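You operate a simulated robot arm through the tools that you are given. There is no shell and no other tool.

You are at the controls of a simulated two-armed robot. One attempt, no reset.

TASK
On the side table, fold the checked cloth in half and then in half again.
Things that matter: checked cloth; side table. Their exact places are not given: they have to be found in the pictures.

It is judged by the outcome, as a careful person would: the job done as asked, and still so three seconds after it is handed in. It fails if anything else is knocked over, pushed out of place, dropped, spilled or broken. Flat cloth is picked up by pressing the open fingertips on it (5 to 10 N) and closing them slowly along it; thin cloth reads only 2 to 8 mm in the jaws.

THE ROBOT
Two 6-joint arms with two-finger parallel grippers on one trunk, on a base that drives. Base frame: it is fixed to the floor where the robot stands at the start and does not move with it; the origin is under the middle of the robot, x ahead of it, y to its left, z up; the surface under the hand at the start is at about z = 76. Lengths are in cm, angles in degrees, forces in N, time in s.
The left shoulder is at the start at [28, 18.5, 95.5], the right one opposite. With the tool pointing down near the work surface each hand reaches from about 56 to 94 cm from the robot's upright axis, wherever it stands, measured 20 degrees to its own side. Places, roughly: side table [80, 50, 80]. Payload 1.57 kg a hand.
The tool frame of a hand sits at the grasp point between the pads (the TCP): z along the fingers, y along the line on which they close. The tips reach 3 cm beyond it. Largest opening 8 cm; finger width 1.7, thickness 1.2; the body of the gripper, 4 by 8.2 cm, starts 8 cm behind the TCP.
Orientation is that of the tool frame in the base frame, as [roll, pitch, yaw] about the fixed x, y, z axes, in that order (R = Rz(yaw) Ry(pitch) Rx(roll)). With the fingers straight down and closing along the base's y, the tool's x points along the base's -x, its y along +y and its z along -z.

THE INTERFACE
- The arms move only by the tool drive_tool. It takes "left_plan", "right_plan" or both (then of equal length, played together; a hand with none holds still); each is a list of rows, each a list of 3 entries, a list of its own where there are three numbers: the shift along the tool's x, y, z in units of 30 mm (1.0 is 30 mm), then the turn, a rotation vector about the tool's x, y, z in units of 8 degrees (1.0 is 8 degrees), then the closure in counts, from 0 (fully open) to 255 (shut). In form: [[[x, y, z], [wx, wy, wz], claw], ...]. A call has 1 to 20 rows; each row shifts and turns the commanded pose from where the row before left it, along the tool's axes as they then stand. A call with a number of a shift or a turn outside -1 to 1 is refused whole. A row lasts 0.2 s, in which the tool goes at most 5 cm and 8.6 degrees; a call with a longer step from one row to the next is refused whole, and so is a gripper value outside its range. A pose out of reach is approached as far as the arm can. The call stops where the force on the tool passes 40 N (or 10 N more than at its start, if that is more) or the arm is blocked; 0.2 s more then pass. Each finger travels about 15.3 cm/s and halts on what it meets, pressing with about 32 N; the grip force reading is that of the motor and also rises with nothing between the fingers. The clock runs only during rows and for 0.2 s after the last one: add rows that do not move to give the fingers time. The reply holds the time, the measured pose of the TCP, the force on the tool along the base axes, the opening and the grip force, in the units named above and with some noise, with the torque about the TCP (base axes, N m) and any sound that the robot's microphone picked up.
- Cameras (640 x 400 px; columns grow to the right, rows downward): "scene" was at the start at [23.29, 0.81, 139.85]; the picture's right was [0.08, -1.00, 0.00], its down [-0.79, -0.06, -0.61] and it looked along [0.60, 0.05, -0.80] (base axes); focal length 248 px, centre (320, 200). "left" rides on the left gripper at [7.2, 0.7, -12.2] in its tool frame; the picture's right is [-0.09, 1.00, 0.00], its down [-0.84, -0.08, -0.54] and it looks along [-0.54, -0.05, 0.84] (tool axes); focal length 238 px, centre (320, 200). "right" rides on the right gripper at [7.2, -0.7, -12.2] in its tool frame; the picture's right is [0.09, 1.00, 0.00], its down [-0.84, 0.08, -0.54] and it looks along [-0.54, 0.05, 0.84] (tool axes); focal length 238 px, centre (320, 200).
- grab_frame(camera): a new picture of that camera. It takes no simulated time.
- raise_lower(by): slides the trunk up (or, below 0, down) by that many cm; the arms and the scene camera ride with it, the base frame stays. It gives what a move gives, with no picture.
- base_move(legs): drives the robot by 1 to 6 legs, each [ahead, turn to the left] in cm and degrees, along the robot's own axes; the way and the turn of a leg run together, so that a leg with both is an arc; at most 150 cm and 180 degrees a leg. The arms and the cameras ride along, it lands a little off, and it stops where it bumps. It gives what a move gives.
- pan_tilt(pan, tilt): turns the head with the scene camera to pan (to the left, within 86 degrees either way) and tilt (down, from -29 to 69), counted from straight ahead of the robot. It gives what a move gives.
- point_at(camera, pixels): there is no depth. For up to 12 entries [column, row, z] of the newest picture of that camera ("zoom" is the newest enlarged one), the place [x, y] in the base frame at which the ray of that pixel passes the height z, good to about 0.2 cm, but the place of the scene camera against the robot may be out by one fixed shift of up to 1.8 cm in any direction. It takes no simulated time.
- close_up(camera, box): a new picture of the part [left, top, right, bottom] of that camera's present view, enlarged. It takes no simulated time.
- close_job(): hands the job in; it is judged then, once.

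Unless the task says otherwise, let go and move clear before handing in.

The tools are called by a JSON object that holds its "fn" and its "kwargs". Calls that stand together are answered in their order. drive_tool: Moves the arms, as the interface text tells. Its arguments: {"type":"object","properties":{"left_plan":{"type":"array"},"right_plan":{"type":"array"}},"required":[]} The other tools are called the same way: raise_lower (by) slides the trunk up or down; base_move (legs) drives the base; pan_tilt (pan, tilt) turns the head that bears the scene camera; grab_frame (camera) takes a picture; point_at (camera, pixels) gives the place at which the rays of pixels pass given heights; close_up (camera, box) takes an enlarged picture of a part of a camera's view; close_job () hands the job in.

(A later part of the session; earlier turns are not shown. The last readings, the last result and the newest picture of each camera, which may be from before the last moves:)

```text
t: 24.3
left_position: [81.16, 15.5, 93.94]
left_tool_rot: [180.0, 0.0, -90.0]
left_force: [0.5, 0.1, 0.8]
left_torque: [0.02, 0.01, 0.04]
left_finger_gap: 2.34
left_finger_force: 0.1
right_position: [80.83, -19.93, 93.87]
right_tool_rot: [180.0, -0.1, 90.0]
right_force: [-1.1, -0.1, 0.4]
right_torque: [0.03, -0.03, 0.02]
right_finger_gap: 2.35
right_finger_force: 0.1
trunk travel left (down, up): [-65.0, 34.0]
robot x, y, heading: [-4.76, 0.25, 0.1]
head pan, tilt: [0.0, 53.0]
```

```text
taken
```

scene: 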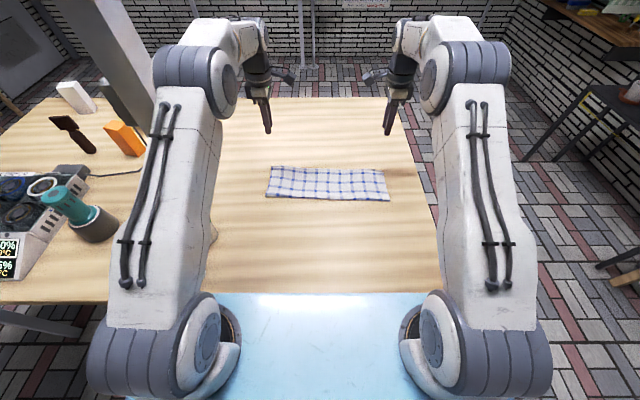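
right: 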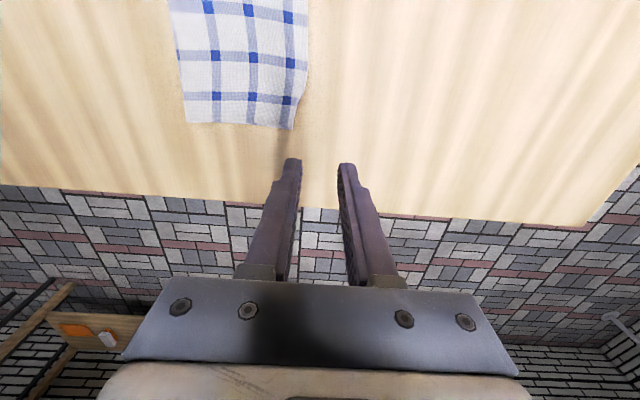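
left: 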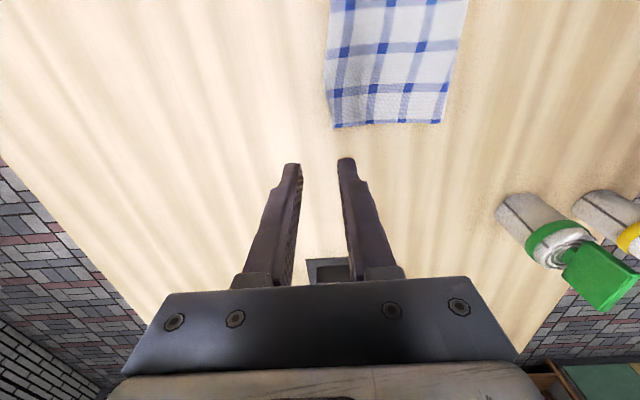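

The first fold is lying neatly. Zooming and measuring the strip.

{"fn": "point_at", "kwargs": {"camera": "left", "pixels": [[334, 127, 76.3], [441, 123, 76.4], [330, 3, 76.3], [468, 3, 76.4]]}}

{"fn": "point_at", "kwargs": {"camera": "right", "pixels": [[185, 122, 76.4], [293, 130, 76.3], [170, 3, 76.4], [307, 3, 76.3]]}}

{"fn": "close_up", "kwargs": {"camera": "scene", "box": [240, 140, 410, 225]}}

{"fn": "close_up", "kwargs": {"camera": "left", "box": [290, 0, 500, 140]}}

{"fn": "close_up", "kwargs": {"camera": "right", "box": [140, 0, 350, 140]}}

```text
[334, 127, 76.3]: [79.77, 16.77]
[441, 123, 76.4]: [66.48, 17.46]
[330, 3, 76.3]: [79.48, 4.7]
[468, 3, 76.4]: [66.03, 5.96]
```

```text
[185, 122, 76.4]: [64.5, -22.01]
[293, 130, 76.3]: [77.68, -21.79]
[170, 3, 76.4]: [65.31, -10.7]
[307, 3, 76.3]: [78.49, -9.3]
```

```text
3.76 times, centred on (325, 182) of scene
```

zoom: 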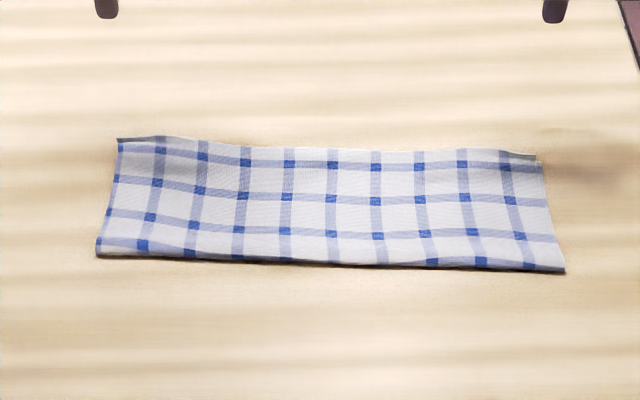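

```text
2.86 times, centred on (395, 70) of left
```

zoom: 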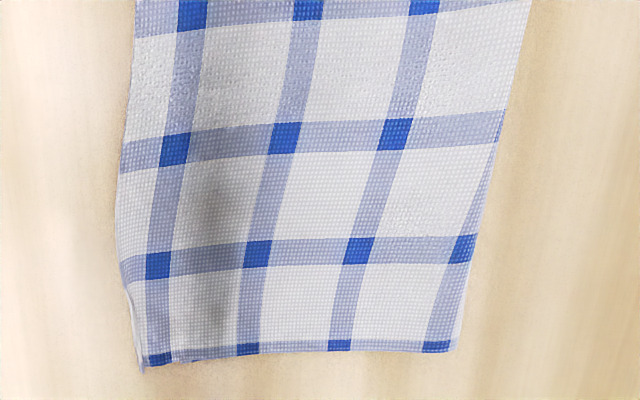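

```text
2.86 times, centred on (245, 70) of right
```

zoom: 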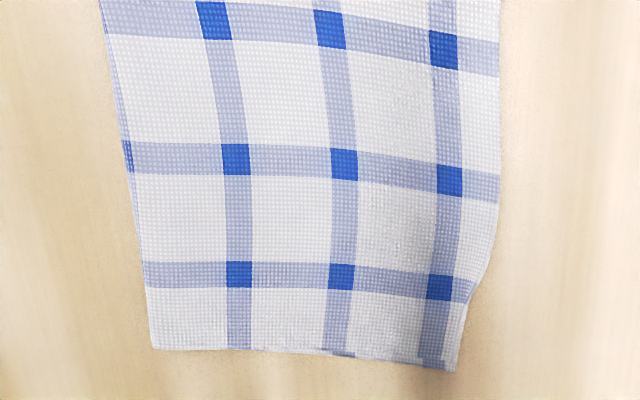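

The first fold is clean: strip x≈65.5–79, y≈−22..17. For the second fold I want both hands on the right short edge without crossing arms, so I'd reposition the base diagonally at the table's right-near corner; first I'll look at the floor to the right.

{"fn": "pan_tilt", "kwargs": {"pan": -60, "tilt": 40}}

{"fn": "grab_frame", "kwargs": {"camera": "scene"}}

{"fn": "pan_tilt", "kwargs": {"pan": -86, "tilt": 25}}

{"fn": "grab_frame", "kwargs": {"camera": "scene"}}

{"fn": "pan_tilt", "kwargs": {"pan": -30, "tilt": 30}}

{"fn": "grab_frame", "kwargs": {"camera": "scene"}}

```text
t: 25.6
left_position: [81.24, 15.38, 93.94]
left_tool_rot: [-180.0, 0.0, -90.0]
left_force: [-0.8, 0.6, -0.2]
left_torque: [0.01, -0.01, 0.0]
left_finger_gap: 2.34
left_finger_force: 0.1
right_position: [80.75, -19.98, 93.86]
right_tool_rot: [180.0, 0.0, 90.0]
right_force: [-1.0, 0.2, 0.2]
right_torque: [0.02, 0.03, -0.01]
right_finger_gap: 2.34
right_finger_force: 0.0
trunk travel left (down, up): [-65.0, 34.0]
robot x, y, heading: [-4.96, -0.06, 0.1]
head pan, tilt: [-60.0, 40.0]
```

```text
taken
```

scene: 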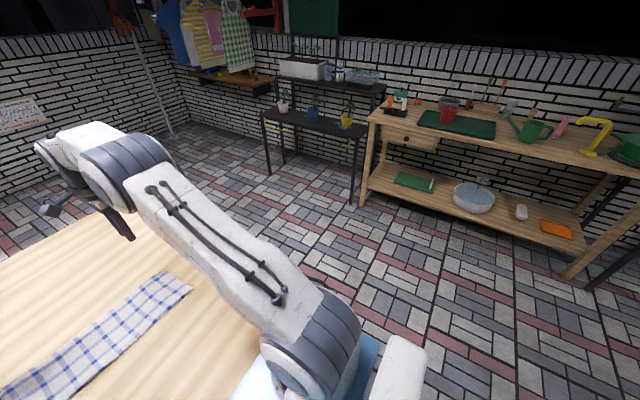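

```text
t: 26.5
left_position: [81.29, 15.58, 94.05]
left_tool_rot: [180.0, 0.1, -90.0]
left_force: [0.7, -0.9, 0.0]
left_torque: [0.0, 0.01, -0.05]
left_finger_gap: 2.35
left_finger_force: 0.1
right_position: [80.84, -20.01, 93.89]
right_tool_rot: [-180.0, 0.0, 90.0]
right_force: [0.6, 0.5, -0.6]
right_torque: [0.02, -0.01, 0.01]
right_finger_gap: 2.36
right_finger_force: 0.0
trunk travel left (down, up): [-65.0, 34.0]
robot x, y, heading: [-5.12, 0.03, 0.1]
head pan, tilt: [-85.9, 25.0]
```

```text
taken
```

scene: 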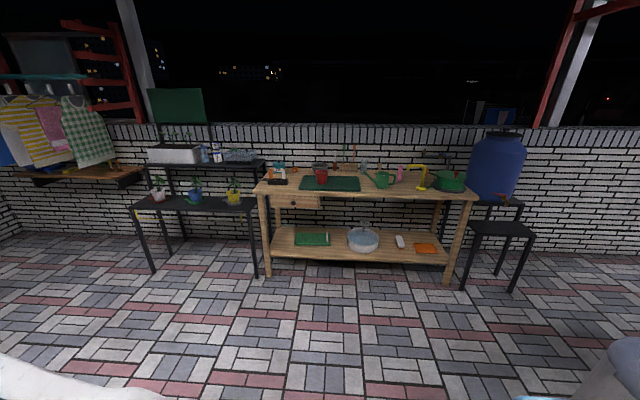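

```text
t: 27.8
left_position: [81.24, 15.39, 93.97]
left_tool_rot: [180.0, -0.1, -90.0]
left_force: [0.8, 0.2, 0.1]
left_torque: [0.05, 0.04, -0.02]
left_finger_gap: 2.34
left_finger_force: 0.0
right_position: [80.73, -20.06, 93.9]
right_tool_rot: [180.0, 0.0, 90.0]
right_force: [-0.8, 0.2, 0.2]
right_torque: [0.04, -0.03, 0.02]
right_finger_gap: 2.34
right_finger_force: 0.1
trunk travel left (down, up): [-65.0, 34.0]
robot x, y, heading: [-4.93, 0.14, -0.1]
head pan, tilt: [-30.0, 30.0]
```

```text
taken
```

scene: 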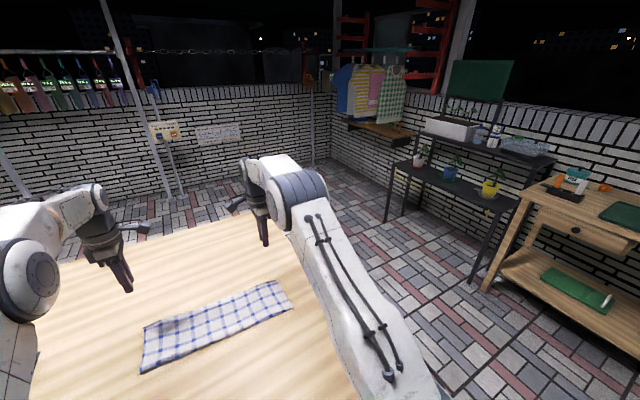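

The floor between the table and the right-hand benches looks clear. I'll measure how far the bench legs stand.

{"fn": "point_at", "kwargs": {"camera": "scene", "pixels": [[486, 290, 0], [472, 280, 0], [388, 220, 0], [600, 370, 0], [250, 225, 76], [305, 265, 76]]}}

```text
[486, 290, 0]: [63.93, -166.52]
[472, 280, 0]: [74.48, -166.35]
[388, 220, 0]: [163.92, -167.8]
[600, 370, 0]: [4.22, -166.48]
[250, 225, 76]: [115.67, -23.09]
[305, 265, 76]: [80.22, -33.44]
```

Benches stand at y≈−166, leaving 130 cm of clear floor to the table's right edge. I'll retract and raise the hands, then drive around to face the strip's short right edge (so both hands can fold it without crossing).

{"fn": "drive_tool", "kwargs": {"left_plan": [[[0, 0.5, -0.8], [0, 0, 0], 180], [[0, 1, -0.8], [0, 0, 0], 180], [[0, 1, -0.8], [0, 0, 0], 180], [[0, 1, 0], [0, 0, 0], 180], [[0, 1, 0], [0, 0, 0], 180], [[0, 1, 0], [0, 0, 0], 180], [[0, 1, 0], [0, 0, 0], 180], [[0, 1, 0], [0, 0, 0], 180], [[0, 1, 0], [0, 0, 0], 180], [[0, 0.5, 0], [0, 0, 0], 180], [[0, 0, 0], [0, 0, 0], 180]], "right_plan": [[[0, -0.5, -0.8], [0, 0, 0], 180], [[0, -1, -0.8], [0, 0, 0], 180], [[0, -1, -0.8], [0, 0, 0], 180], [[0, -1, 0], [0, 0, 0], 180], [[0, -1, 0], [0, 0, 0], 180], [[0, -1, 0], [0, 0, 0], 180], [[0, -1, 0], [0, 0, 0], 180], [[0, -1, 0], [0, 0, 0], 180], [[0, -1, 0], [0, 0, 0], 180], [[0, -0.5, 0], [0, 0, 0], 180], [[0, 0, 0], [0, 0, 0], 180]]}}

{"fn": "pan_tilt", "kwargs": {"pan": 0, "tilt": 50}}

{"fn": "grab_frame", "kwargs": {"camera": "scene"}}

```text
t: 30.2
left_position: [54.26, 15.46, 101.12]
left_tool_rot: [180.0, 0.0, -90.0]
left_force: [-0.3, 0.7, -0.5]
left_torque: [-0.01, 0.01, 0.01]
left_finger_gap: 2.37
left_finger_force: 0.0
right_position: [53.83, -20.43, 101.03]
right_tool_rot: [-180.0, 0.0, 90.0]
right_force: [-0.5, -0.7, 0.5]
right_torque: [0.01, 0.01, -0.01]
right_finger_gap: 2.36
right_finger_force: 0.0
trunk travel left (down, up): [-65.0, 34.0]
robot x, y, heading: [-5.24, 0.09, 0.0]
head pan, tilt: [-30.0, 30.0]
```

```text
t: 31.1
left_position: [54.23, 15.52, 101.28]
left_tool_rot: [-180.0, 0.0, -90.0]
left_force: [0.1, -0.4, -1.0]
left_torque: [-0.05, 0.02, 0.0]
left_finger_gap: 2.36
left_finger_force: 0.0
right_position: [53.87, -20.38, 101.03]
right_tool_rot: [180.0, 0.0, 90.1]
right_force: [0.0, 0.1, 0.0]
right_torque: [0.0, 0.0, 0.04]
right_finger_gap: 2.32
right_finger_force: 0.0
trunk travel left (down, up): [-65.0, 34.0]
robot x, y, heading: [-4.91, 0.18, -0.0]
head pan, tilt: [0.0, 50.0]
```

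```text
taken
```

scene: 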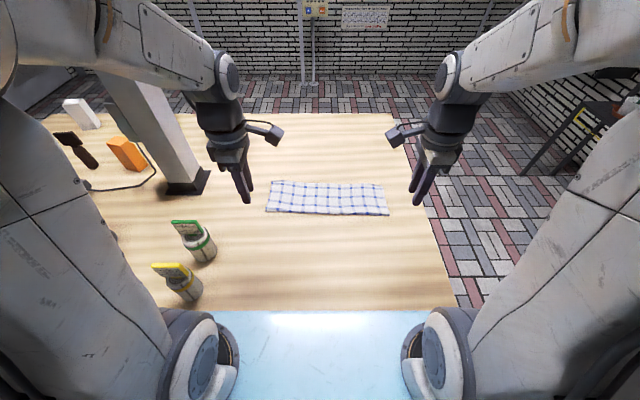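

The table, jars and stand are undisturbed and the arms are tucked in. Driving: turn right 90° and go 72 cm along the table's near side.

{"fn": "base_move", "kwargs": {"legs": [[0, -90], [72, 0]]}}

{"fn": "grab_frame", "kwargs": {"camera": "scene"}}

{"fn": "pan_tilt", "kwargs": {"pan": 80, "tilt": 35}}

{"fn": "grab_frame", "kwargs": {"camera": "scene"}}

```text
t: 38.7
left_position: [16.15, -130.2, 101.29]
left_tool_rot: [-180.0, 0.0, -177.5]
left_force: [0.5, -0.4, -0.3]
left_torque: [0.0, 0.01, 0.02]
left_finger_gap: 2.37
left_finger_force: 0.0
right_position: [-19.73, -131.34, 101.11]
right_tool_rot: [-179.9, -0.1, 2.5]
right_force: [0.2, -0.2, 0.0]
right_torque: [0.0, -0.01, -0.01]
right_finger_gap: 2.34
right_finger_force: 0.1
trunk travel left (down, up): [-65.0, 34.0]
robot x, y, heading: [-2.03, -71.66, -87.3]
head pan, tilt: [0.0, 50.0]
```

```text
taken
```

scene: 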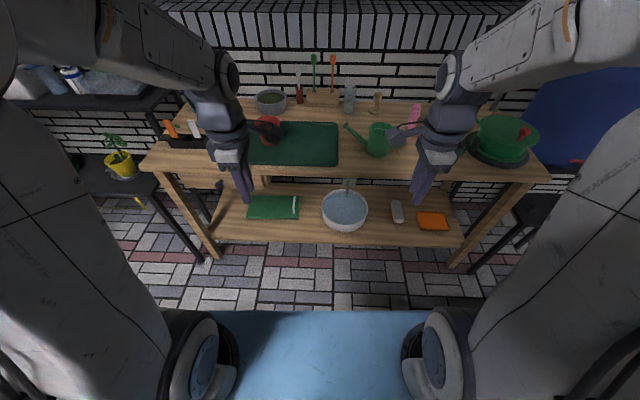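

```text
t: 40.3
left_position: [16.21, -130.32, 101.11]
left_tool_rot: [-180.0, -0.1, -177.5]
left_force: [-0.4, -0.6, -0.2]
left_torque: [-0.02, 0.0, 0.0]
left_finger_gap: 2.34
left_finger_force: 0.2
right_position: [-19.82, -131.46, 101.03]
right_tool_rot: [179.9, 0.0, 2.6]
right_force: [-0.7, -0.5, 0.0]
right_torque: [0.01, 0.01, 0.02]
right_finger_gap: 2.37
right_finger_force: 0.0
trunk travel left (down, up): [-65.0, 34.0]
robot x, y, heading: [-1.55, -71.3, -87.2]
head pan, tilt: [80.0, 35.0]
```

```text
taken
```

scene: 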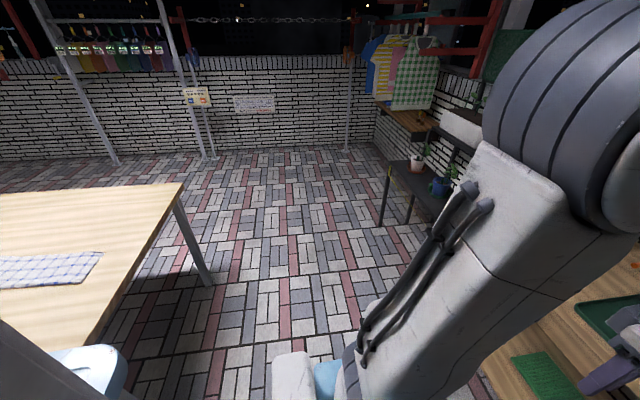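

Landed at (−2, −71.5), heading −87; the aisle on the left is clear. Now turn left to face +x and drive along the table's right side.

{"fn": "base_move", "kwargs": {"legs": [[0, 87], [73, 0]]}}

{"fn": "grab_frame", "kwargs": {"camera": "scene"}}

```text
t: 47.9
left_position: [130.35, -56.73, 101.11]
left_tool_rot: [-179.9, 0.0, -90.1]
left_force: [0.4, 0.1, 1.2]
left_torque: [0.01, 0.01, -0.02]
left_finger_gap: 2.34
left_finger_force: 0.0
right_position: [129.95, -92.64, 101.03]
right_tool_rot: [-180.0, 0.1, 89.9]
right_force: [0.3, -0.4, 1.4]
right_torque: [0.02, 0.04, 0.02]
right_finger_gap: 2.35
right_finger_force: 0.0
trunk travel left (down, up): [-65.0, 34.0]
robot x, y, heading: [71.06, -72.39, 0.0]
head pan, tilt: [80.0, 35.0]
```

```text
taken
```

scene: 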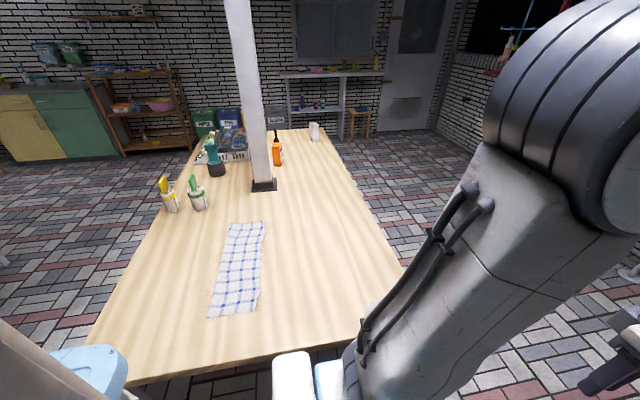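

At (71, −72), heading 0, with the cloth directly to the left and nothing in the way. Turning left 90° to face it.

{"fn": "base_move", "kwargs": {"legs": [[0, 90]]}}

{"fn": "pan_tilt", "kwargs": {"pan": 0, "tilt": 52}}

{"fn": "grab_frame", "kwargs": {"camera": "scene"}}

```text
t: 52.1
left_position: [56.36, -12.63, 101.22]
left_tool_rot: [180.0, 0.0, -0.6]
left_force: [0.3, 0.5, 1.3]
left_torque: [-0.01, 0.01, 0.02]
left_finger_gap: 2.34
left_finger_force: 0.0
right_position: [92.08, -13.38, 101.0]
right_tool_rot: [-180.0, 0.0, 179.4]
right_force: [0.5, 0.3, -0.2]
right_torque: [-0.04, -0.01, 0.02]
right_finger_gap: 2.37
right_finger_force: 0.1
trunk travel left (down, up): [-65.0, 34.0]
robot x, y, heading: [71.11, -72.33, 89.7]
head pan, tilt: [80.0, 35.0]
```

```text
t: 53.7
left_position: [56.31, -12.75, 101.14]
left_tool_rot: [180.0, -0.1, -0.6]
left_force: [0.6, -0.3, 1.1]
left_torque: [-0.01, 0.03, 0.0]
left_finger_gap: 2.34
left_finger_force: 0.0
right_position: [92.1, -13.33, 101.09]
right_tool_rot: [-180.0, -0.1, 179.3]
right_force: [0.0, 0.2, -0.5]
right_torque: [-0.01, -0.01, 0.02]
right_finger_gap: 2.33
right_finger_force: 0.1
trunk travel left (down, up): [-65.0, 34.0]
robot x, y, heading: [71.47, -72.14, 89.3]
head pan, tilt: [0.0, 52.0]
```

```text
taken
```

scene: 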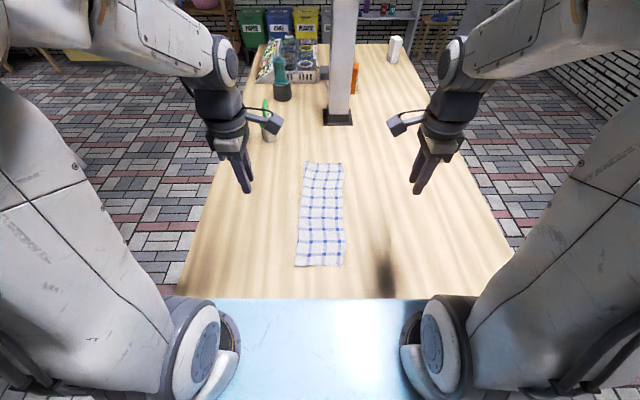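

The robot faces the strip (near edge at scene row ~265). Both wrist cameras point inward now and would clash when the hands are 11 cm apart, so I'll rotate each hand 180° to point them outward.

{"fn": "drive_tool", "kwargs": {"left_plan": [[[0, 0, 0], [0, 0, 1], 180], [[0, 0, 0], [0, 0, 1], 180], [[0, 0, 0], [0, 0, 1], 180], [[0, 0, 0], [0, 0, 1], 180], [[0, 0, 0], [0, 0, 1], 180], [[0, 0, 0], [0, 0, 1], 180], [[0, 0, 0], [0, 0, 1], 180], [[0, 0, 0], [0, 0, 1], 180], [[0, 0, 0], [0, 0, 1], 180], [[0, 0, 0], [0, 0, 1], 180], [[0, 0, 0], [0, 0, 1], 180], [[0, 0, 0], [0, 0, 1], 180], [[0, 0, 0], [0, 0, 1], 180], [[0, 0, 0], [0, 0, 1], 180], [[0, 0, 0], [0, 0, 1], 180], [[0, 0, 0], [0, 0, 1], 180], [[0, 0, 0], [0, 0, 1], 180], [[0, 0, 0], [0, 0, 1], 180], [[0, 0, 0], [0, 0, 1], 180], [[0, 0, 0], [0, 0, 1], 180]], "right_plan": [[[0, 0, 0], [0, 0, -1], 180], [[0, 0, 0], [0, 0, -1], 180], [[0, 0, 0], [0, 0, -1], 180], [[0, 0, 0], [0, 0, -1], 180], [[0, 0, 0], [0, 0, -1], 180], [[0, 0, 0], [0, 0, -1], 180], [[0, 0, 0], [0, 0, -1], 180], [[0, 0, 0], [0, 0, -1], 180], [[0, 0, 0], [0, 0, -1], 180], [[0, 0, 0], [0, 0, -1], 180], [[0, 0, 0], [0, 0, -1], 180], [[0, 0, 0], [0, 0, -1], 180], [[0, 0, 0], [0, 0, -1], 180], [[0, 0, 0], [0, 0, -1], 180], [[0, 0, 0], [0, 0, -1], 180], [[0, 0, 0], [0, 0, -1], 180], [[0, 0, 0], [0, 0, -1], 180], [[0, 0, 0], [0, 0, -1], 180], [[0, 0, 0], [0, 0, -1], 180], [[0, 0, 0], [0, 0, -1], 180]]}}

```text
t: 57.9
left_position: [56.23, -12.79, 101.05]
left_tool_rot: [180.0, -0.1, -160.7]
left_force: [0.9, -0.4, 0.2]
left_torque: [-0.01, -0.01, 0.0]
left_finger_gap: 2.37
left_finger_force: 0.0
right_position: [92.13, -13.41, 101.07]
right_tool_rot: [180.0, 0.0, -20.4]
right_force: [0.7, 0.2, 0.4]
right_torque: [0.01, 0.01, -0.03]
right_finger_gap: 2.34
right_finger_force: 0.0
trunk travel left (down, up): [-65.0, 34.0]
robot x, y, heading: [71.04, -72.15, 89.3]
head pan, tilt: [0.0, 52.0]
```

The wrists turn freely. Finishing the rotation to exactly square, and then looking at the near edge with all cameras.

{"fn": "drive_tool", "kwargs": {"left_plan": [[[0, 0, 0], [0, 0, 1], 180], [[0, 0, 0], [0, 0, 1], 180], [[0, 0, 0], [0, 0, 0.41], 180], [[0, 0, 0], [0, 0, 0], 180]], "right_plan": [[[0, 0, 0], [0, 0, -1], 180], [[0, 0, 0], [0, 0, -1], 180], [[0, 0, 0], [0, 0, -0.55], 180], [[0, 0, 0], [0, 0, 0], 180]]}}

{"fn": "base_move", "kwargs": {"legs": [[-6, 0]]}}

{"fn": "grab_frame", "kwargs": {"camera": "scene"}}

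{"fn": "close_up", "kwargs": {"camera": "scene", "box": [260, 130, 400, 280]}}

{"fn": "grab_frame", "kwargs": {"camera": "left"}}

{"fn": "grab_frame", "kwargs": {"camera": "right"}}

```text
t: 58.9
left_position: [56.36, -12.78, 101.2]
left_tool_rot: [179.9, -0.1, 180.0]
left_force: [0.5, 0.4, -0.6]
left_torque: [0.01, 0.03, 0.01]
left_finger_gap: 2.34
left_finger_force: 0.0
right_position: [92.06, -13.43, 101.18]
right_tool_rot: [-180.0, 0.0, -0.1]
right_force: [0.8, 0.2, 0.0]
right_torque: [0.04, 0.03, -0.02]
right_finger_gap: 2.35
right_finger_force: 0.1
trunk travel left (down, up): [-65.0, 34.0]
robot x, y, heading: [71.02, -72.23, 89.5]
head pan, tilt: [0.0, 52.0]
```

```text
t: 59.8
left_position: [56.24, -18.96, 101.23]
left_tool_rot: [-180.0, 0.0, -179.9]
left_force: [1.2, -0.7, -0.3]
left_torque: [-0.01, 0.02, -0.01]
left_finger_gap: 2.36
left_finger_force: 0.1
right_position: [91.93, -19.48, 100.98]
right_tool_rot: [-179.9, 0.1, -0.3]
right_force: [-0.5, 0.0, 0.1]
right_torque: [-0.06, -0.01, -0.05]
right_finger_gap: 2.33
right_finger_force: 0.1
trunk travel left (down, up): [-65.0, 34.0]
robot x, y, heading: [70.98, -77.88, 89.4]
head pan, tilt: [0.0, 52.0]
```

```text
taken
```

scene: 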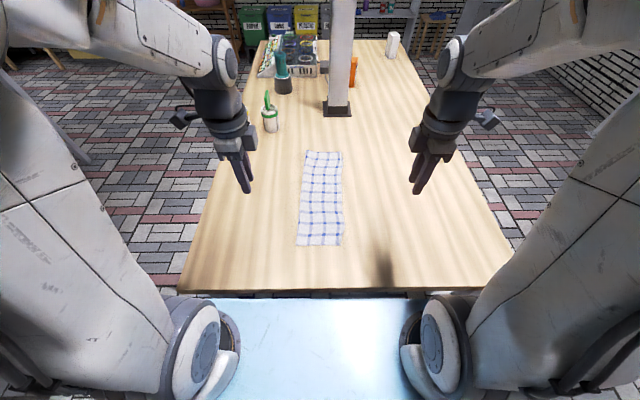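

```text
2.67 times, centred on (330, 205) of scene
```

zoom: 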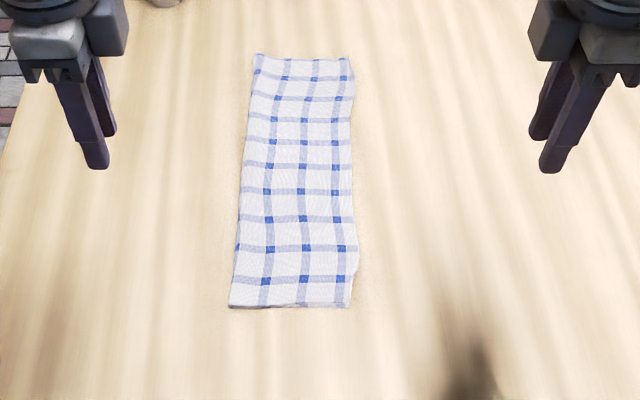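

```text
taken
```

left: 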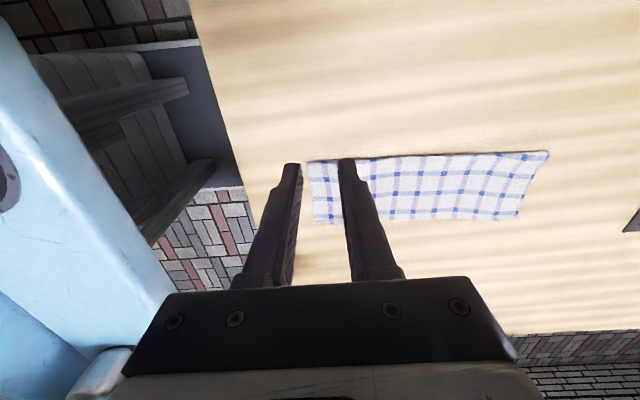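

```text
taken
```

right: 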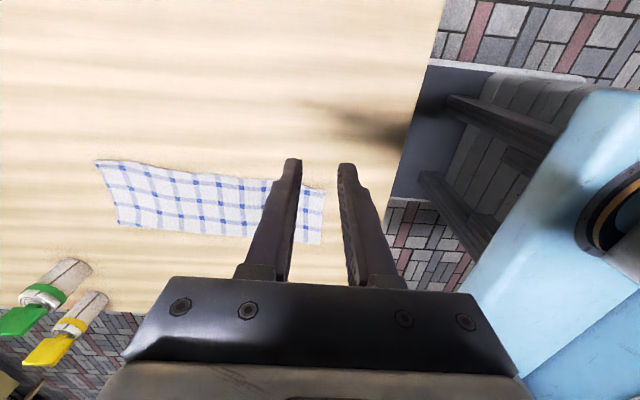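

Near-edge corners at left image (308,163)/(317,223) and right image (324,192)/(321,244). Measuring both ends of the strip.

{"fn": "point_at", "kwargs": {"camera": "left", "pixels": [[308, 163, 76.4], [315, 223, 76.4], [548, 152, 76.4], [518, 218, 76.4]]}}

{"fn": "point_at", "kwargs": {"camera": "right", "pixels": [[325, 192, 76.4], [321, 244, 76.4], [96, 160, 76.4], [117, 223, 76.4]]}}

{"fn": "close_up", "kwargs": {"camera": "right", "box": [80, 140, 340, 260]}}

{"fn": "close_up", "kwargs": {"camera": "left", "box": [290, 120, 560, 250]}}

```text
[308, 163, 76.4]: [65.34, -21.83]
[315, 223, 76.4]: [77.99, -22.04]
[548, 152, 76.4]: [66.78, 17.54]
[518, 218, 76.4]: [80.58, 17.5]
```

```text
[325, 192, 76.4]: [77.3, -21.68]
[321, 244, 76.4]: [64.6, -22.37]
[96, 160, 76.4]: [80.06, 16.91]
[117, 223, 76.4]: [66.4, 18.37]
```

```text
2.46 times, centred on (210, 200) of right
```

zoom: 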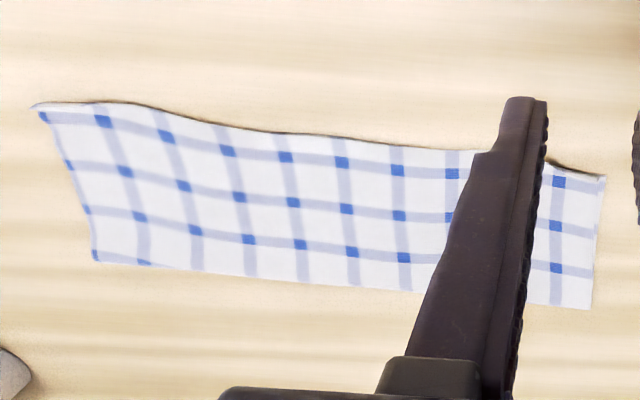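

```text
2.37 times, centred on (425, 185) of left
```

zoom: 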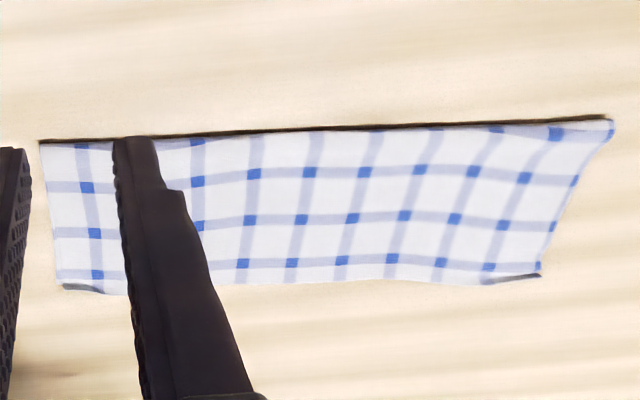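

Corner estimates: A(65.0,−22.1), B(77.6,−21.9), far end C(66.6,17.9), D(80.2,17.1). I'll tilt each hand 12° outward at the top (so the wrists don't clash) and bring them together high above the near edge, then look.

{"fn": "drive_tool", "kwargs": {"left_plan": [[[0, 0, 0], [0, -0.75, 0], 180], [[0, 0, 0], [0, -0.75, 0], 175], [[-0.63, -0.167, 0.134], [0, 0, 0], 175], [[-0.63, -0.167, 0.134], [0, 0, 0], 175], [[-0.63, -0.167, 0.134], [0, 0, 0], 175], [[-0.63, -0.167, 0.134], [0, 0, 0], 175], [[-0.63, -0.167, 0.134], [0, 0, 0], 175], [[0, 0, 0], [0, 0, 0], 175]], "right_plan": [[[0, 0, 0], [0, -0.75, 0], 180], [[0, 0, 0], [0, -0.75, 0], 175], [[-0.987, 0.12, 0.21], [0, 0, 0], 175], [[-0.987, 0.12, 0.21], [0, 0, 0], 175], [[-0.987, 0.12, 0.21], [0, 0, 0], 175], [[-0.987, 0.12, 0.21], [0, 0, 0], 175], [[-0.987, 0.12, 0.21], [0, 0, 0], 175], [[0, 0, 0], [0, 0, 0], 175]]}}

{"fn": "grab_frame", "kwargs": {"camera": "scene"}}

{"fn": "grab_frame", "kwargs": {"camera": "left"}}

{"fn": "grab_frame", "kwargs": {"camera": "right"}}

```text
t: 61.6
left_position: [65.98, -21.39, 101.2]
left_tool_rot: [180.0, 12.1, -179.9]
left_force: [0.2, -0.9, 0.2]
left_torque: [0.02, 0.0, -0.01]
left_finger_gap: 2.53
left_finger_force: 0.0
right_position: [76.86, -21.26, 101.17]
right_tool_rot: [179.9, 12.0, -0.2]
right_force: [0.2, 0.3, 0.0]
right_torque: [-0.03, 0.0, 0.01]
right_finger_gap: 2.51
right_finger_force: 0.1
trunk travel left (down, up): [-65.0, 34.0]
robot x, y, heading: [70.98, -78.57, 89.5]
head pan, tilt: [0.0, 52.0]
```

```text
taken
```

scene: 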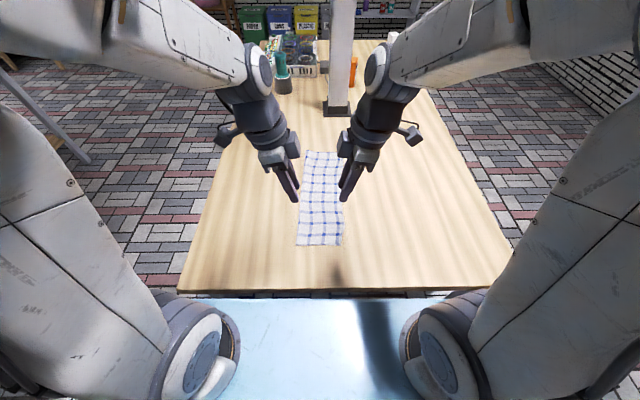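

```text
taken
```

left: 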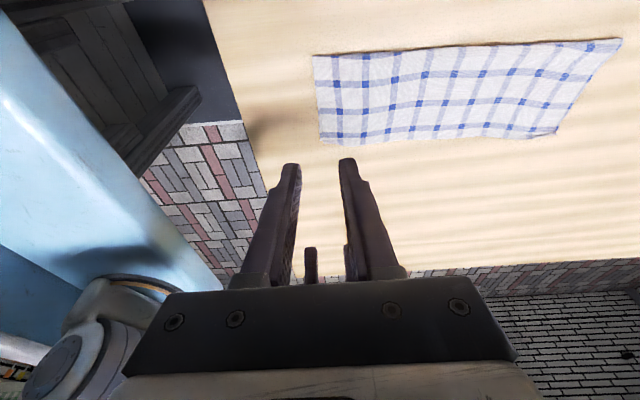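

```text
taken
```

right: 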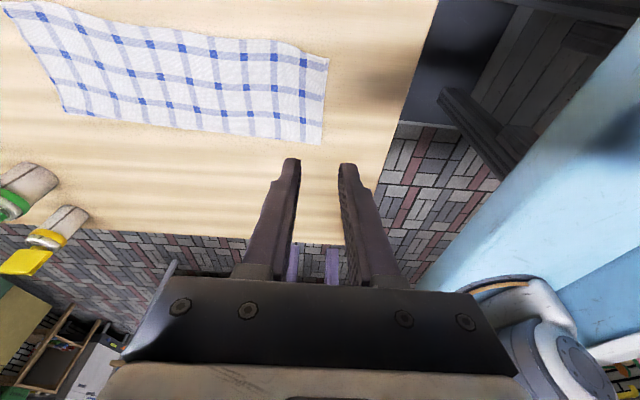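

There's good clearance between wrists. Re-measuring the near corners from these closer views: left (313,57)/(321,142), right (328,60)/(322,141).

{"fn": "point_at", "kwargs": {"camera": "left", "pixels": [[313, 57, 76.4], [321, 142, 76.4]]}}

{"fn": "point_at", "kwargs": {"camera": "right", "pixels": [[328, 60, 76.4], [322, 141, 76.4]]}}

```text
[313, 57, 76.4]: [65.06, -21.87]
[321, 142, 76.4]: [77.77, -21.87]
```

```text
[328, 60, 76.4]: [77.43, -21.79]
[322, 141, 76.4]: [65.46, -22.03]
```

Edge at y≈−21.9, hands aligned at y≈−21.3. Descending vertically to ~3 cm above the table.

{"fn": "drive_tool", "kwargs": {"left_plan": [[[0.194, 0.03, 0.913], [0, 0, 0], 175], [[0.194, 0, 0.913], [0, 0, 0], 175], [[0.194, 0, 0.913], [0, 0, 0], 175], [[0.194, 0, 0.913], [0, 0, 0], 175], [[0.194, 0, 0.913], [0, 0, 0], 175], [[0.194, 0, 0.913], [0, 0, 0], 175], [[0.166, 0, 0.782], [0, 0, 0], 175], [[0, 0, 0], [0, 0, 0], 175]], "right_plan": [[[0.194, 0.013, 0.913], [0, 0, 0], 175], [[0.194, 0, 0.913], [0, 0, 0], 175], [[0.194, 0, 0.913], [0, 0, 0], 175], [[0.194, 0, 0.913], [0, 0, 0], 175], [[0.194, 0, 0.913], [0, 0, 0], 175], [[0.194, 0, 0.913], [0, 0, 0], 175], [[0.166, 0, 0.782], [0, 0, 0], 175], [[0, 0, 0], [0, 0, 0], 175]]}}

{"fn": "grab_frame", "kwargs": {"camera": "scene"}}

{"fn": "grab_frame", "kwargs": {"camera": "left"}}

{"fn": "grab_frame", "kwargs": {"camera": "right"}}

```text
t: 63.4
left_position: [65.92, -21.21, 81.84]
left_tool_rot: [-180.0, 12.0, -179.9]
left_force: [-0.4, -0.6, 0.0]
left_torque: [-0.01, -0.02, 0.0]
left_finger_gap: 2.51
left_finger_force: 0.0
right_position: [76.81, -21.36, 81.89]
right_tool_rot: [-180.0, 12.0, -0.2]
right_force: [1.0, -0.2, -0.9]
right_torque: [-0.02, 0.01, -0.02]
right_finger_gap: 2.53
right_finger_force: 0.0
trunk travel left (down, up): [-65.0, 34.0]
robot x, y, heading: [71.09, -78.18, 89.6]
head pan, tilt: [0.0, 52.0]
```

```text
taken
```

scene: 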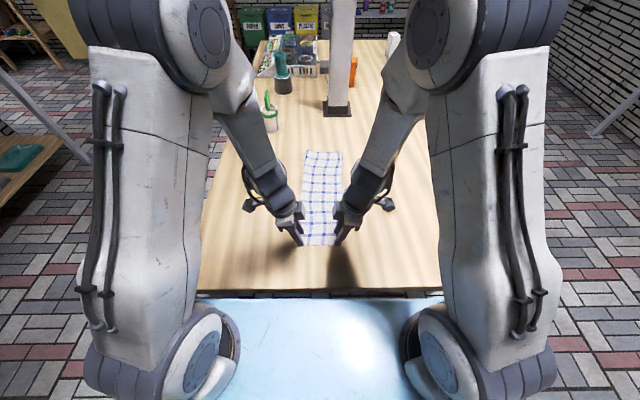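

```text
taken
```

left: 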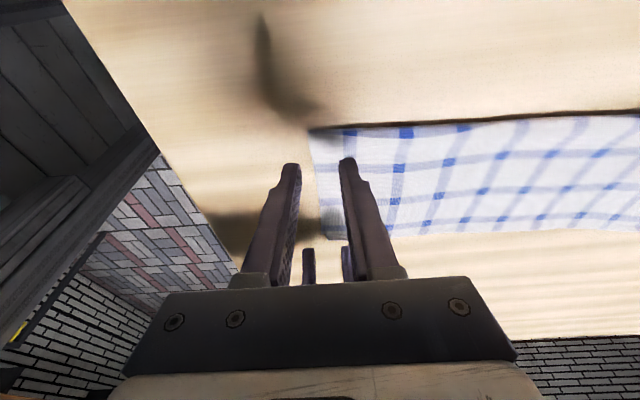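

```text
taken
```

right: 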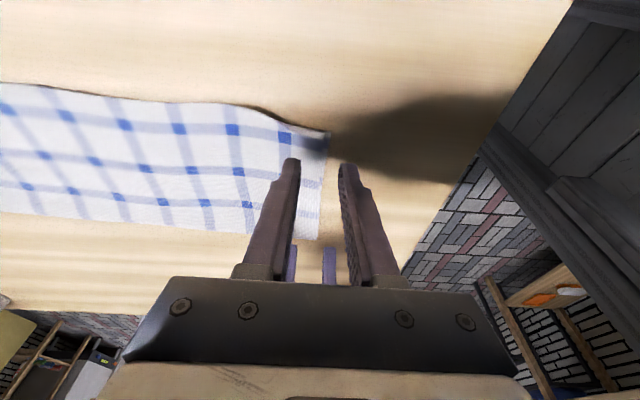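

Measuring the near edge again at left (308,130)/(320,240) and right (329,132)/(319,240).

{"fn": "point_at", "kwargs": {"camera": "left", "pixels": [[308, 130, 76.4], [315, 185, 76.4], [320, 240, 76.4]]}}

{"fn": "point_at", "kwargs": {"camera": "right", "pixels": [[329, 132, 76.4], [323, 185, 76.4], [319, 240, 76.4]]}}

{"fn": "close_up", "kwargs": {"camera": "right", "box": [220, 90, 400, 200]}}

{"fn": "close_up", "kwargs": {"camera": "left", "box": [240, 90, 420, 200]}}

```text
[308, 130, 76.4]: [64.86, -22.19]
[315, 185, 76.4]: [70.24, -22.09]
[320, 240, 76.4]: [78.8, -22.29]
```

```text
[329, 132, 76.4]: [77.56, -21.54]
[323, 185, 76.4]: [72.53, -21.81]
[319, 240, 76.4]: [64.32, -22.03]
```

```text
3.56 times, centred on (310, 145) of right
```

zoom: 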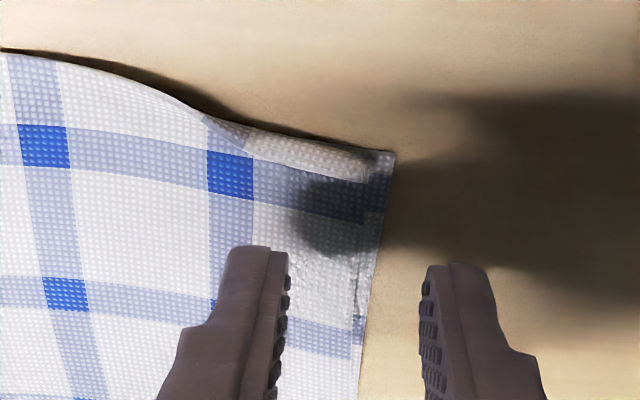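

```text
3.56 times, centred on (330, 145) of left
```

zoom: 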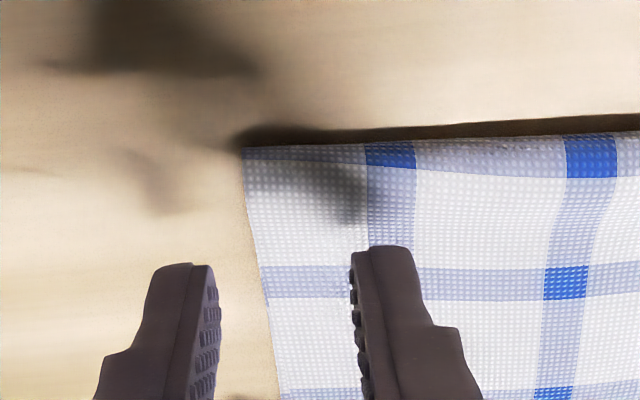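

The right corner's top layer sits ~0.5 cm inside the bottom layer, so I need a slightly deeper bite to catch both layers. I'll reduce the tilt to 6° (flatter fingertips), shift in a little, and descend to just above contact.

{"fn": "drive_tool", "kwargs": {"left_plan": [[[0, 0, 0], [0, 0.75, 0], 166], [[-0.09, -0.067, 0], [0, 0, 0], 166], [[0.043, 0, 0.4], [0, 0, 0], 166], [[0.043, 0, 0.386], [0, 0, 0], 166], [[0, 0, 0], [0, 0, 0], 166]], "right_plan": [[[0, 0, 0], [0, 0.75, 0], 166], [[-0.1, -0.12, 0], [0, 0, 0], 166], [[0.043, 0, 0.4], [0, 0, 0], 166], [[0.043, 0, 0.403], [0, 0, 0], 166], [[0, 0, 0], [0, 0, 0], 166]]}}

{"fn": "close_up", "kwargs": {"camera": "right", "box": [220, 90, 400, 200]}}

{"fn": "close_up", "kwargs": {"camera": "left", "box": [240, 90, 420, 200]}}

{"fn": "grab_frame", "kwargs": {"camera": "scene"}}

```text
t: 64.6
left_position: [66.14, -21.46, 79.65]
left_tool_rot: [-180.0, 6.0, -179.9]
left_force: [0.3, 0.2, 0.1]
left_torque: [-0.01, 0.01, 0.01]
left_finger_gap: 2.78
left_finger_force: 0.1
right_position: [76.55, -20.89, 79.51]
right_tool_rot: [-180.0, 6.0, -0.1]
right_force: [0.0, 0.1, -0.1]
right_torque: [0.01, -0.02, -0.01]
right_finger_gap: 2.82
right_finger_force: 0.0
trunk travel left (down, up): [-65.0, 34.0]
robot x, y, heading: [70.92, -78.15, 89.6]
head pan, tilt: [0.0, 52.0]
```

```text
3.56 times, centred on (310, 145) of right
```

zoom: 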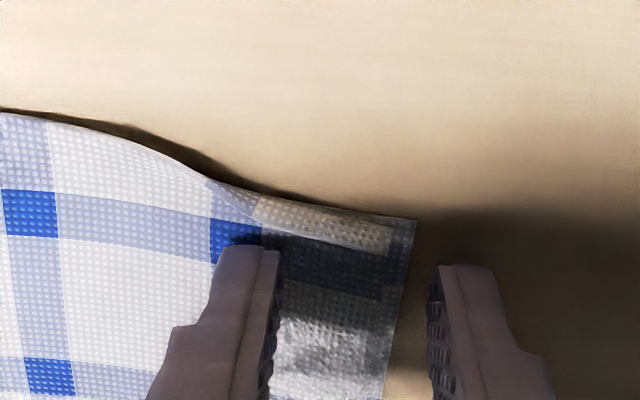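

```text
3.56 times, centred on (330, 145) of left
```

zoom: 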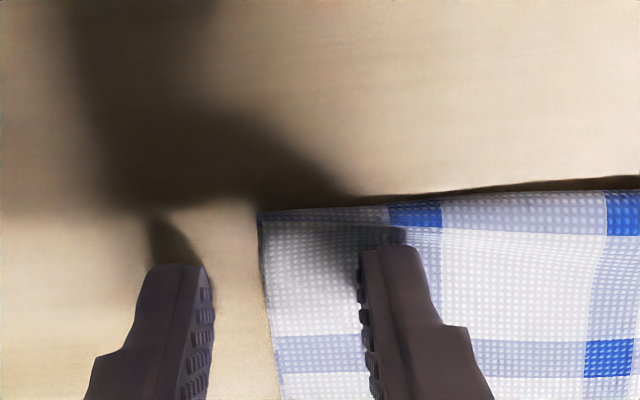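

```text
taken
```

scene: 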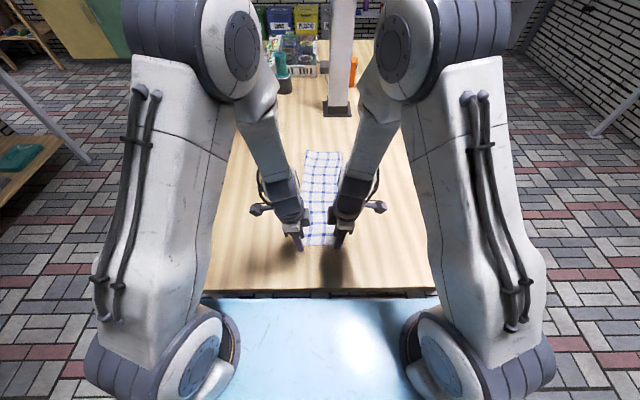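

Both jaws straddle both layers' edges. Pressing down gently in small steps.

{"fn": "drive_tool", "kwargs": {"left_plan": [[[0.005, 0, 0.05], [0, 0, 0], 166], [[0.005, 0, 0.05], [0, 0, 0], 166], [[0, 0, 0], [0, 0, 0], 166]], "right_plan": [[[0.005, 0, 0.05], [0, 0, 0], 166], [[0, 0, 0.03], [0, 0, 0], 166], [[0, 0, 0], [0, 0, 0], 166]]}}

```text
t: 65.4
left_position: [65.93, -21.45, 79.31]
left_tool_rot: [-179.9, 6.1, -179.9]
left_force: [0.4, 0.6, 0.4]
left_torque: [0.04, 0.03, -0.04]
left_finger_gap: 2.85
left_finger_force: 0.0
right_position: [76.56, -20.92, 79.4]
right_tool_rot: [-180.0, 6.0, -0.2]
right_force: [0.5, 0.1, 0.5]
right_torque: [0.0, 0.02, 0.01]
right_finger_gap: 2.79
right_finger_force: 0.1
trunk travel left (down, up): [-65.0, 34.0]
robot x, y, heading: [70.75, -78.29, 89.5]
head pan, tilt: [0.0, 52.0]
```

{"fn": "drive_tool", "kwargs": {"left_plan": [[[0.003, 0, 0.035], [0, 0, 0], 166], [[0, 0, 0], [0, 0, 0], 166]], "right_plan": [[[0.005, 0, 0.05], [0, 0, 0], 166], [[0, 0, 0], [0, 0, 0], 166]]}}

```text
t: 66.0
left_position: [66.09, -21.47, 79.16]
left_tool_rot: [-179.9, 6.0, -179.9]
left_force: [0.7, -0.9, 0.9]
left_torque: [0.02, -0.01, 0.0]
left_finger_gap: 2.85
left_finger_force: 0.3
right_position: [76.5, -20.88, 79.3]
right_tool_rot: [-179.9, 6.1, -0.2]
right_force: [4.4, -2.1, 19.5]
right_torque: [0.25, -0.19, -0.09]
right_finger_gap: 2.68
right_finger_force: 0.0
trunk travel left (down, up): [-65.0, 34.0]
robot x, y, heading: [70.98, -78.15, 89.3]
head pan, tilt: [0.0, 52.0]
```

Right presses at 19.5 N (a bit much), left is still not touching. Easing the right up and lowering the left slightly.

{"fn": "drive_tool", "kwargs": {"left_plan": [[[0.003, 0, 0.03], [0, 0, 0], 166], [[0, 0, 0], [0, 0, 0], 166]], "right_plan": [[[0, 0, -0.02], [0, 0, 0], 166], [[0, 0, 0], [0, 0, 0], 166]]}}

```text
t: 66.6
left_position: [66.08, -21.48, 79.32]
left_tool_rot: [179.9, 6.0, -179.9]
left_force: [-4.9, 0.1, 18.6]
left_torque: [0.31, 0.23, 0.09]
left_finger_gap: 2.8
left_finger_force: 0.1
right_position: [76.62, -20.96, 79.2]
right_tool_rot: [-179.9, 6.0, -0.2]
right_force: [3.0, 1.1, 10.9]
right_torque: [0.23, -0.13, -0.03]
right_finger_gap: 2.86
right_finger_force: 0.3
trunk travel left (down, up): [-65.0, 34.0]
robot x, y, heading: [71.19, -78.08, 89.4]
head pan, tilt: [0.0, 52.0]
```

Adjusting the left up a touch to ~10 N, then closing both slowly.

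{"fn": "drive_tool", "kwargs": {"left_plan": [[[0, 0, -0.015], [0, 0, 0], 166], [[0, 0, 0], [0, 0, 0], 173], [[0, 0, 0], [0, 0, 0], 180], [[0, 0, 0], [0, 0, 0], 187], [[0, 0, 0], [0, 0, 0], 194], [[0, 0, 0], [0, 0, 0], 201], [[0, 0, 0], [0, 0, 0], 208], [[0, 0, 0], [0, 0, 0], 215], [[0, 0, 0], [0, 0, 0], 222], [[0, 0, 0], [0, 0, 0], 229], [[0, 0, 0], [0, 0, 0], 236], [[0, 0, 0], [0, 0, 0], 243], [[0, 0, 0], [0, 0, 0], 255], [[0, 0, 0], [0, 0, 0], 255], [[0, 0, 0], [0, 0, 0], 255]], "right_plan": [[[0, 0, 0], [0, 0, 0], 166], [[0, 0, 0], [0, 0, 0], 173], [[0, 0, 0], [0, 0, 0], 180], [[0, 0, 0], [0, 0, 0], 187], [[0, 0, 0], [0, 0, 0], 194], [[0, 0, 0], [0, 0, 0], 201], [[0, 0, 0], [0, 0, 0], 208], [[0, 0, 0], [0, 0, 0], 215], [[0, 0, 0], [0, 0, 0], 222], [[0, 0, 0], [0, 0, 0], 229], [[0, 0, 0], [0, 0, 0], 236], [[0, 0, 0], [0, 0, 0], 243], [[0, 0, 0], [0, 0, 0], 255], [[0, 0, 0], [0, 0, 0], 255], [[0, 0, 0], [0, 0, 0], 255]]}}

{"fn": "close_up", "kwargs": {"camera": "right", "box": [220, 90, 400, 200]}}

{"fn": "close_up", "kwargs": {"camera": "left", "box": [240, 90, 420, 200]}}

```text
t: 69.8
left_position: [66.18, -21.54, 79.17]
left_tool_rot: [179.9, 6.0, -179.8]
left_force: [0.4, 0.4, 32.9]
left_torque: [0.16, 0.17, -0.04]
left_finger_gap: 0.3
left_finger_force: 23.8
right_position: [76.54, -21.01, 79.27]
right_tool_rot: [-179.9, 6.0, -0.3]
right_force: [-1.7, 1.4, 9.0]
right_torque: [0.07, -0.01, -0.02]
right_finger_gap: 0.6
right_finger_force: 26.3
trunk travel left (down, up): [-65.0, 34.0]
robot x, y, heading: [71.18, -78.17, 89.5]
head pan, tilt: [0.0, 52.0]
```

```text
3.56 times, centred on (310, 145) of right
```

zoom: 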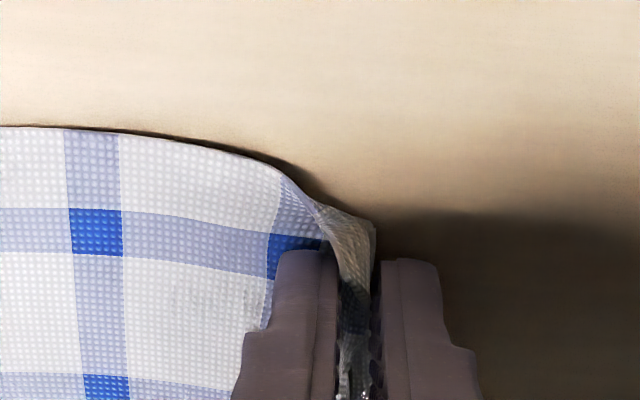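

```text
3.56 times, centred on (330, 145) of left
```

zoom: 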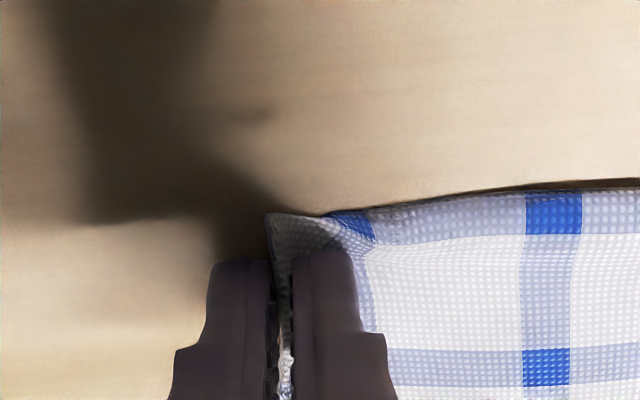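

Right jaw reads 6 mm (both layers); left reads 3 mm. I'll lift ~2.5 cm and check whether both layers come up at both corners.

{"fn": "drive_tool", "kwargs": {"left_plan": [[[-0.04, 0.01, -0.38], [0, 0, 0], 255], [[-0.04, 0.04, -0.38], [0, 0, 0], 255], [[0, 0, 0], [0, 0, 0], 255]], "right_plan": [[[-0.04, -0.01, -0.38], [0, 0, 0], 255], [[-0.04, -0.04, -0.38], [0, 0, 0], 255], [[0, 0, 0], [0, 0, 0], 255]]}}

{"fn": "close_up", "kwargs": {"camera": "right", "box": [160, 80, 420, 260]}}

{"fn": "close_up", "kwargs": {"camera": "left", "box": [220, 80, 480, 260]}}

{"fn": "close_up", "kwargs": {"camera": "scene", "box": [260, 140, 400, 280]}}

```text
t: 70.6
left_position: [66.03, -21.49, 81.33]
left_tool_rot: [-179.9, 5.9, -179.9]
left_force: [1.3, -1.0, 0.4]
left_torque: [0.02, -0.03, 0.01]
left_finger_gap: 0.24
left_finger_force: 23.8
right_position: [76.57, -20.81, 81.43]
right_tool_rot: [180.0, 5.9, -0.2]
right_force: [-0.5, 0.0, -0.2]
right_torque: [-0.03, 0.04, 0.0]
right_finger_gap: 0.55
right_finger_force: 25.8
trunk travel left (down, up): [-65.0, 34.0]
robot x, y, heading: [70.89, -78.53, 89.4]
head pan, tilt: [0.0, 52.0]
```

```text
2.22 times, centred on (290, 170) of right
```

zoom: 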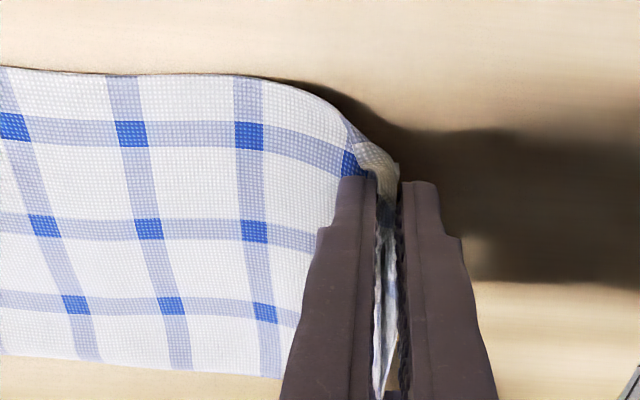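

```text
2.22 times, centred on (350, 170) of left
```

zoom: 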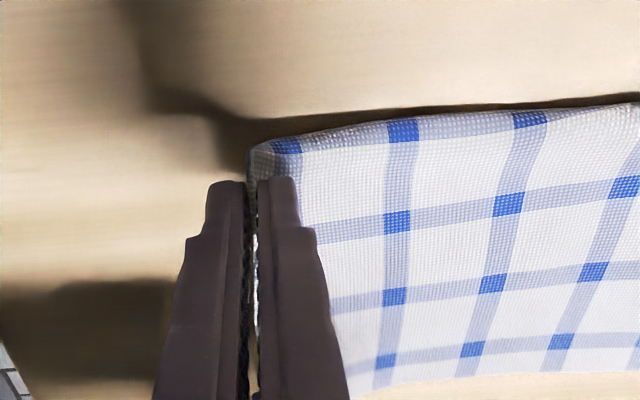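

```text
2.86 times, centred on (330, 210) of scene
```

zoom: 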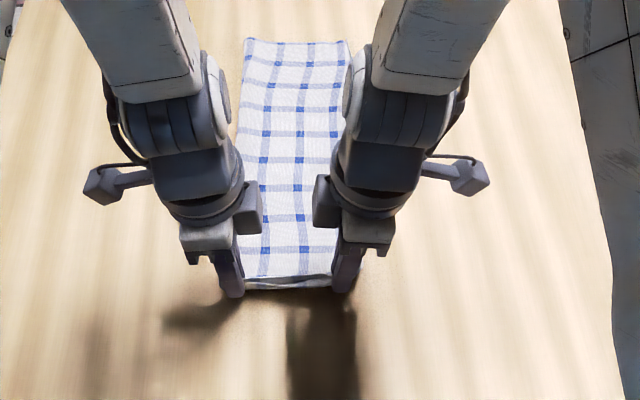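

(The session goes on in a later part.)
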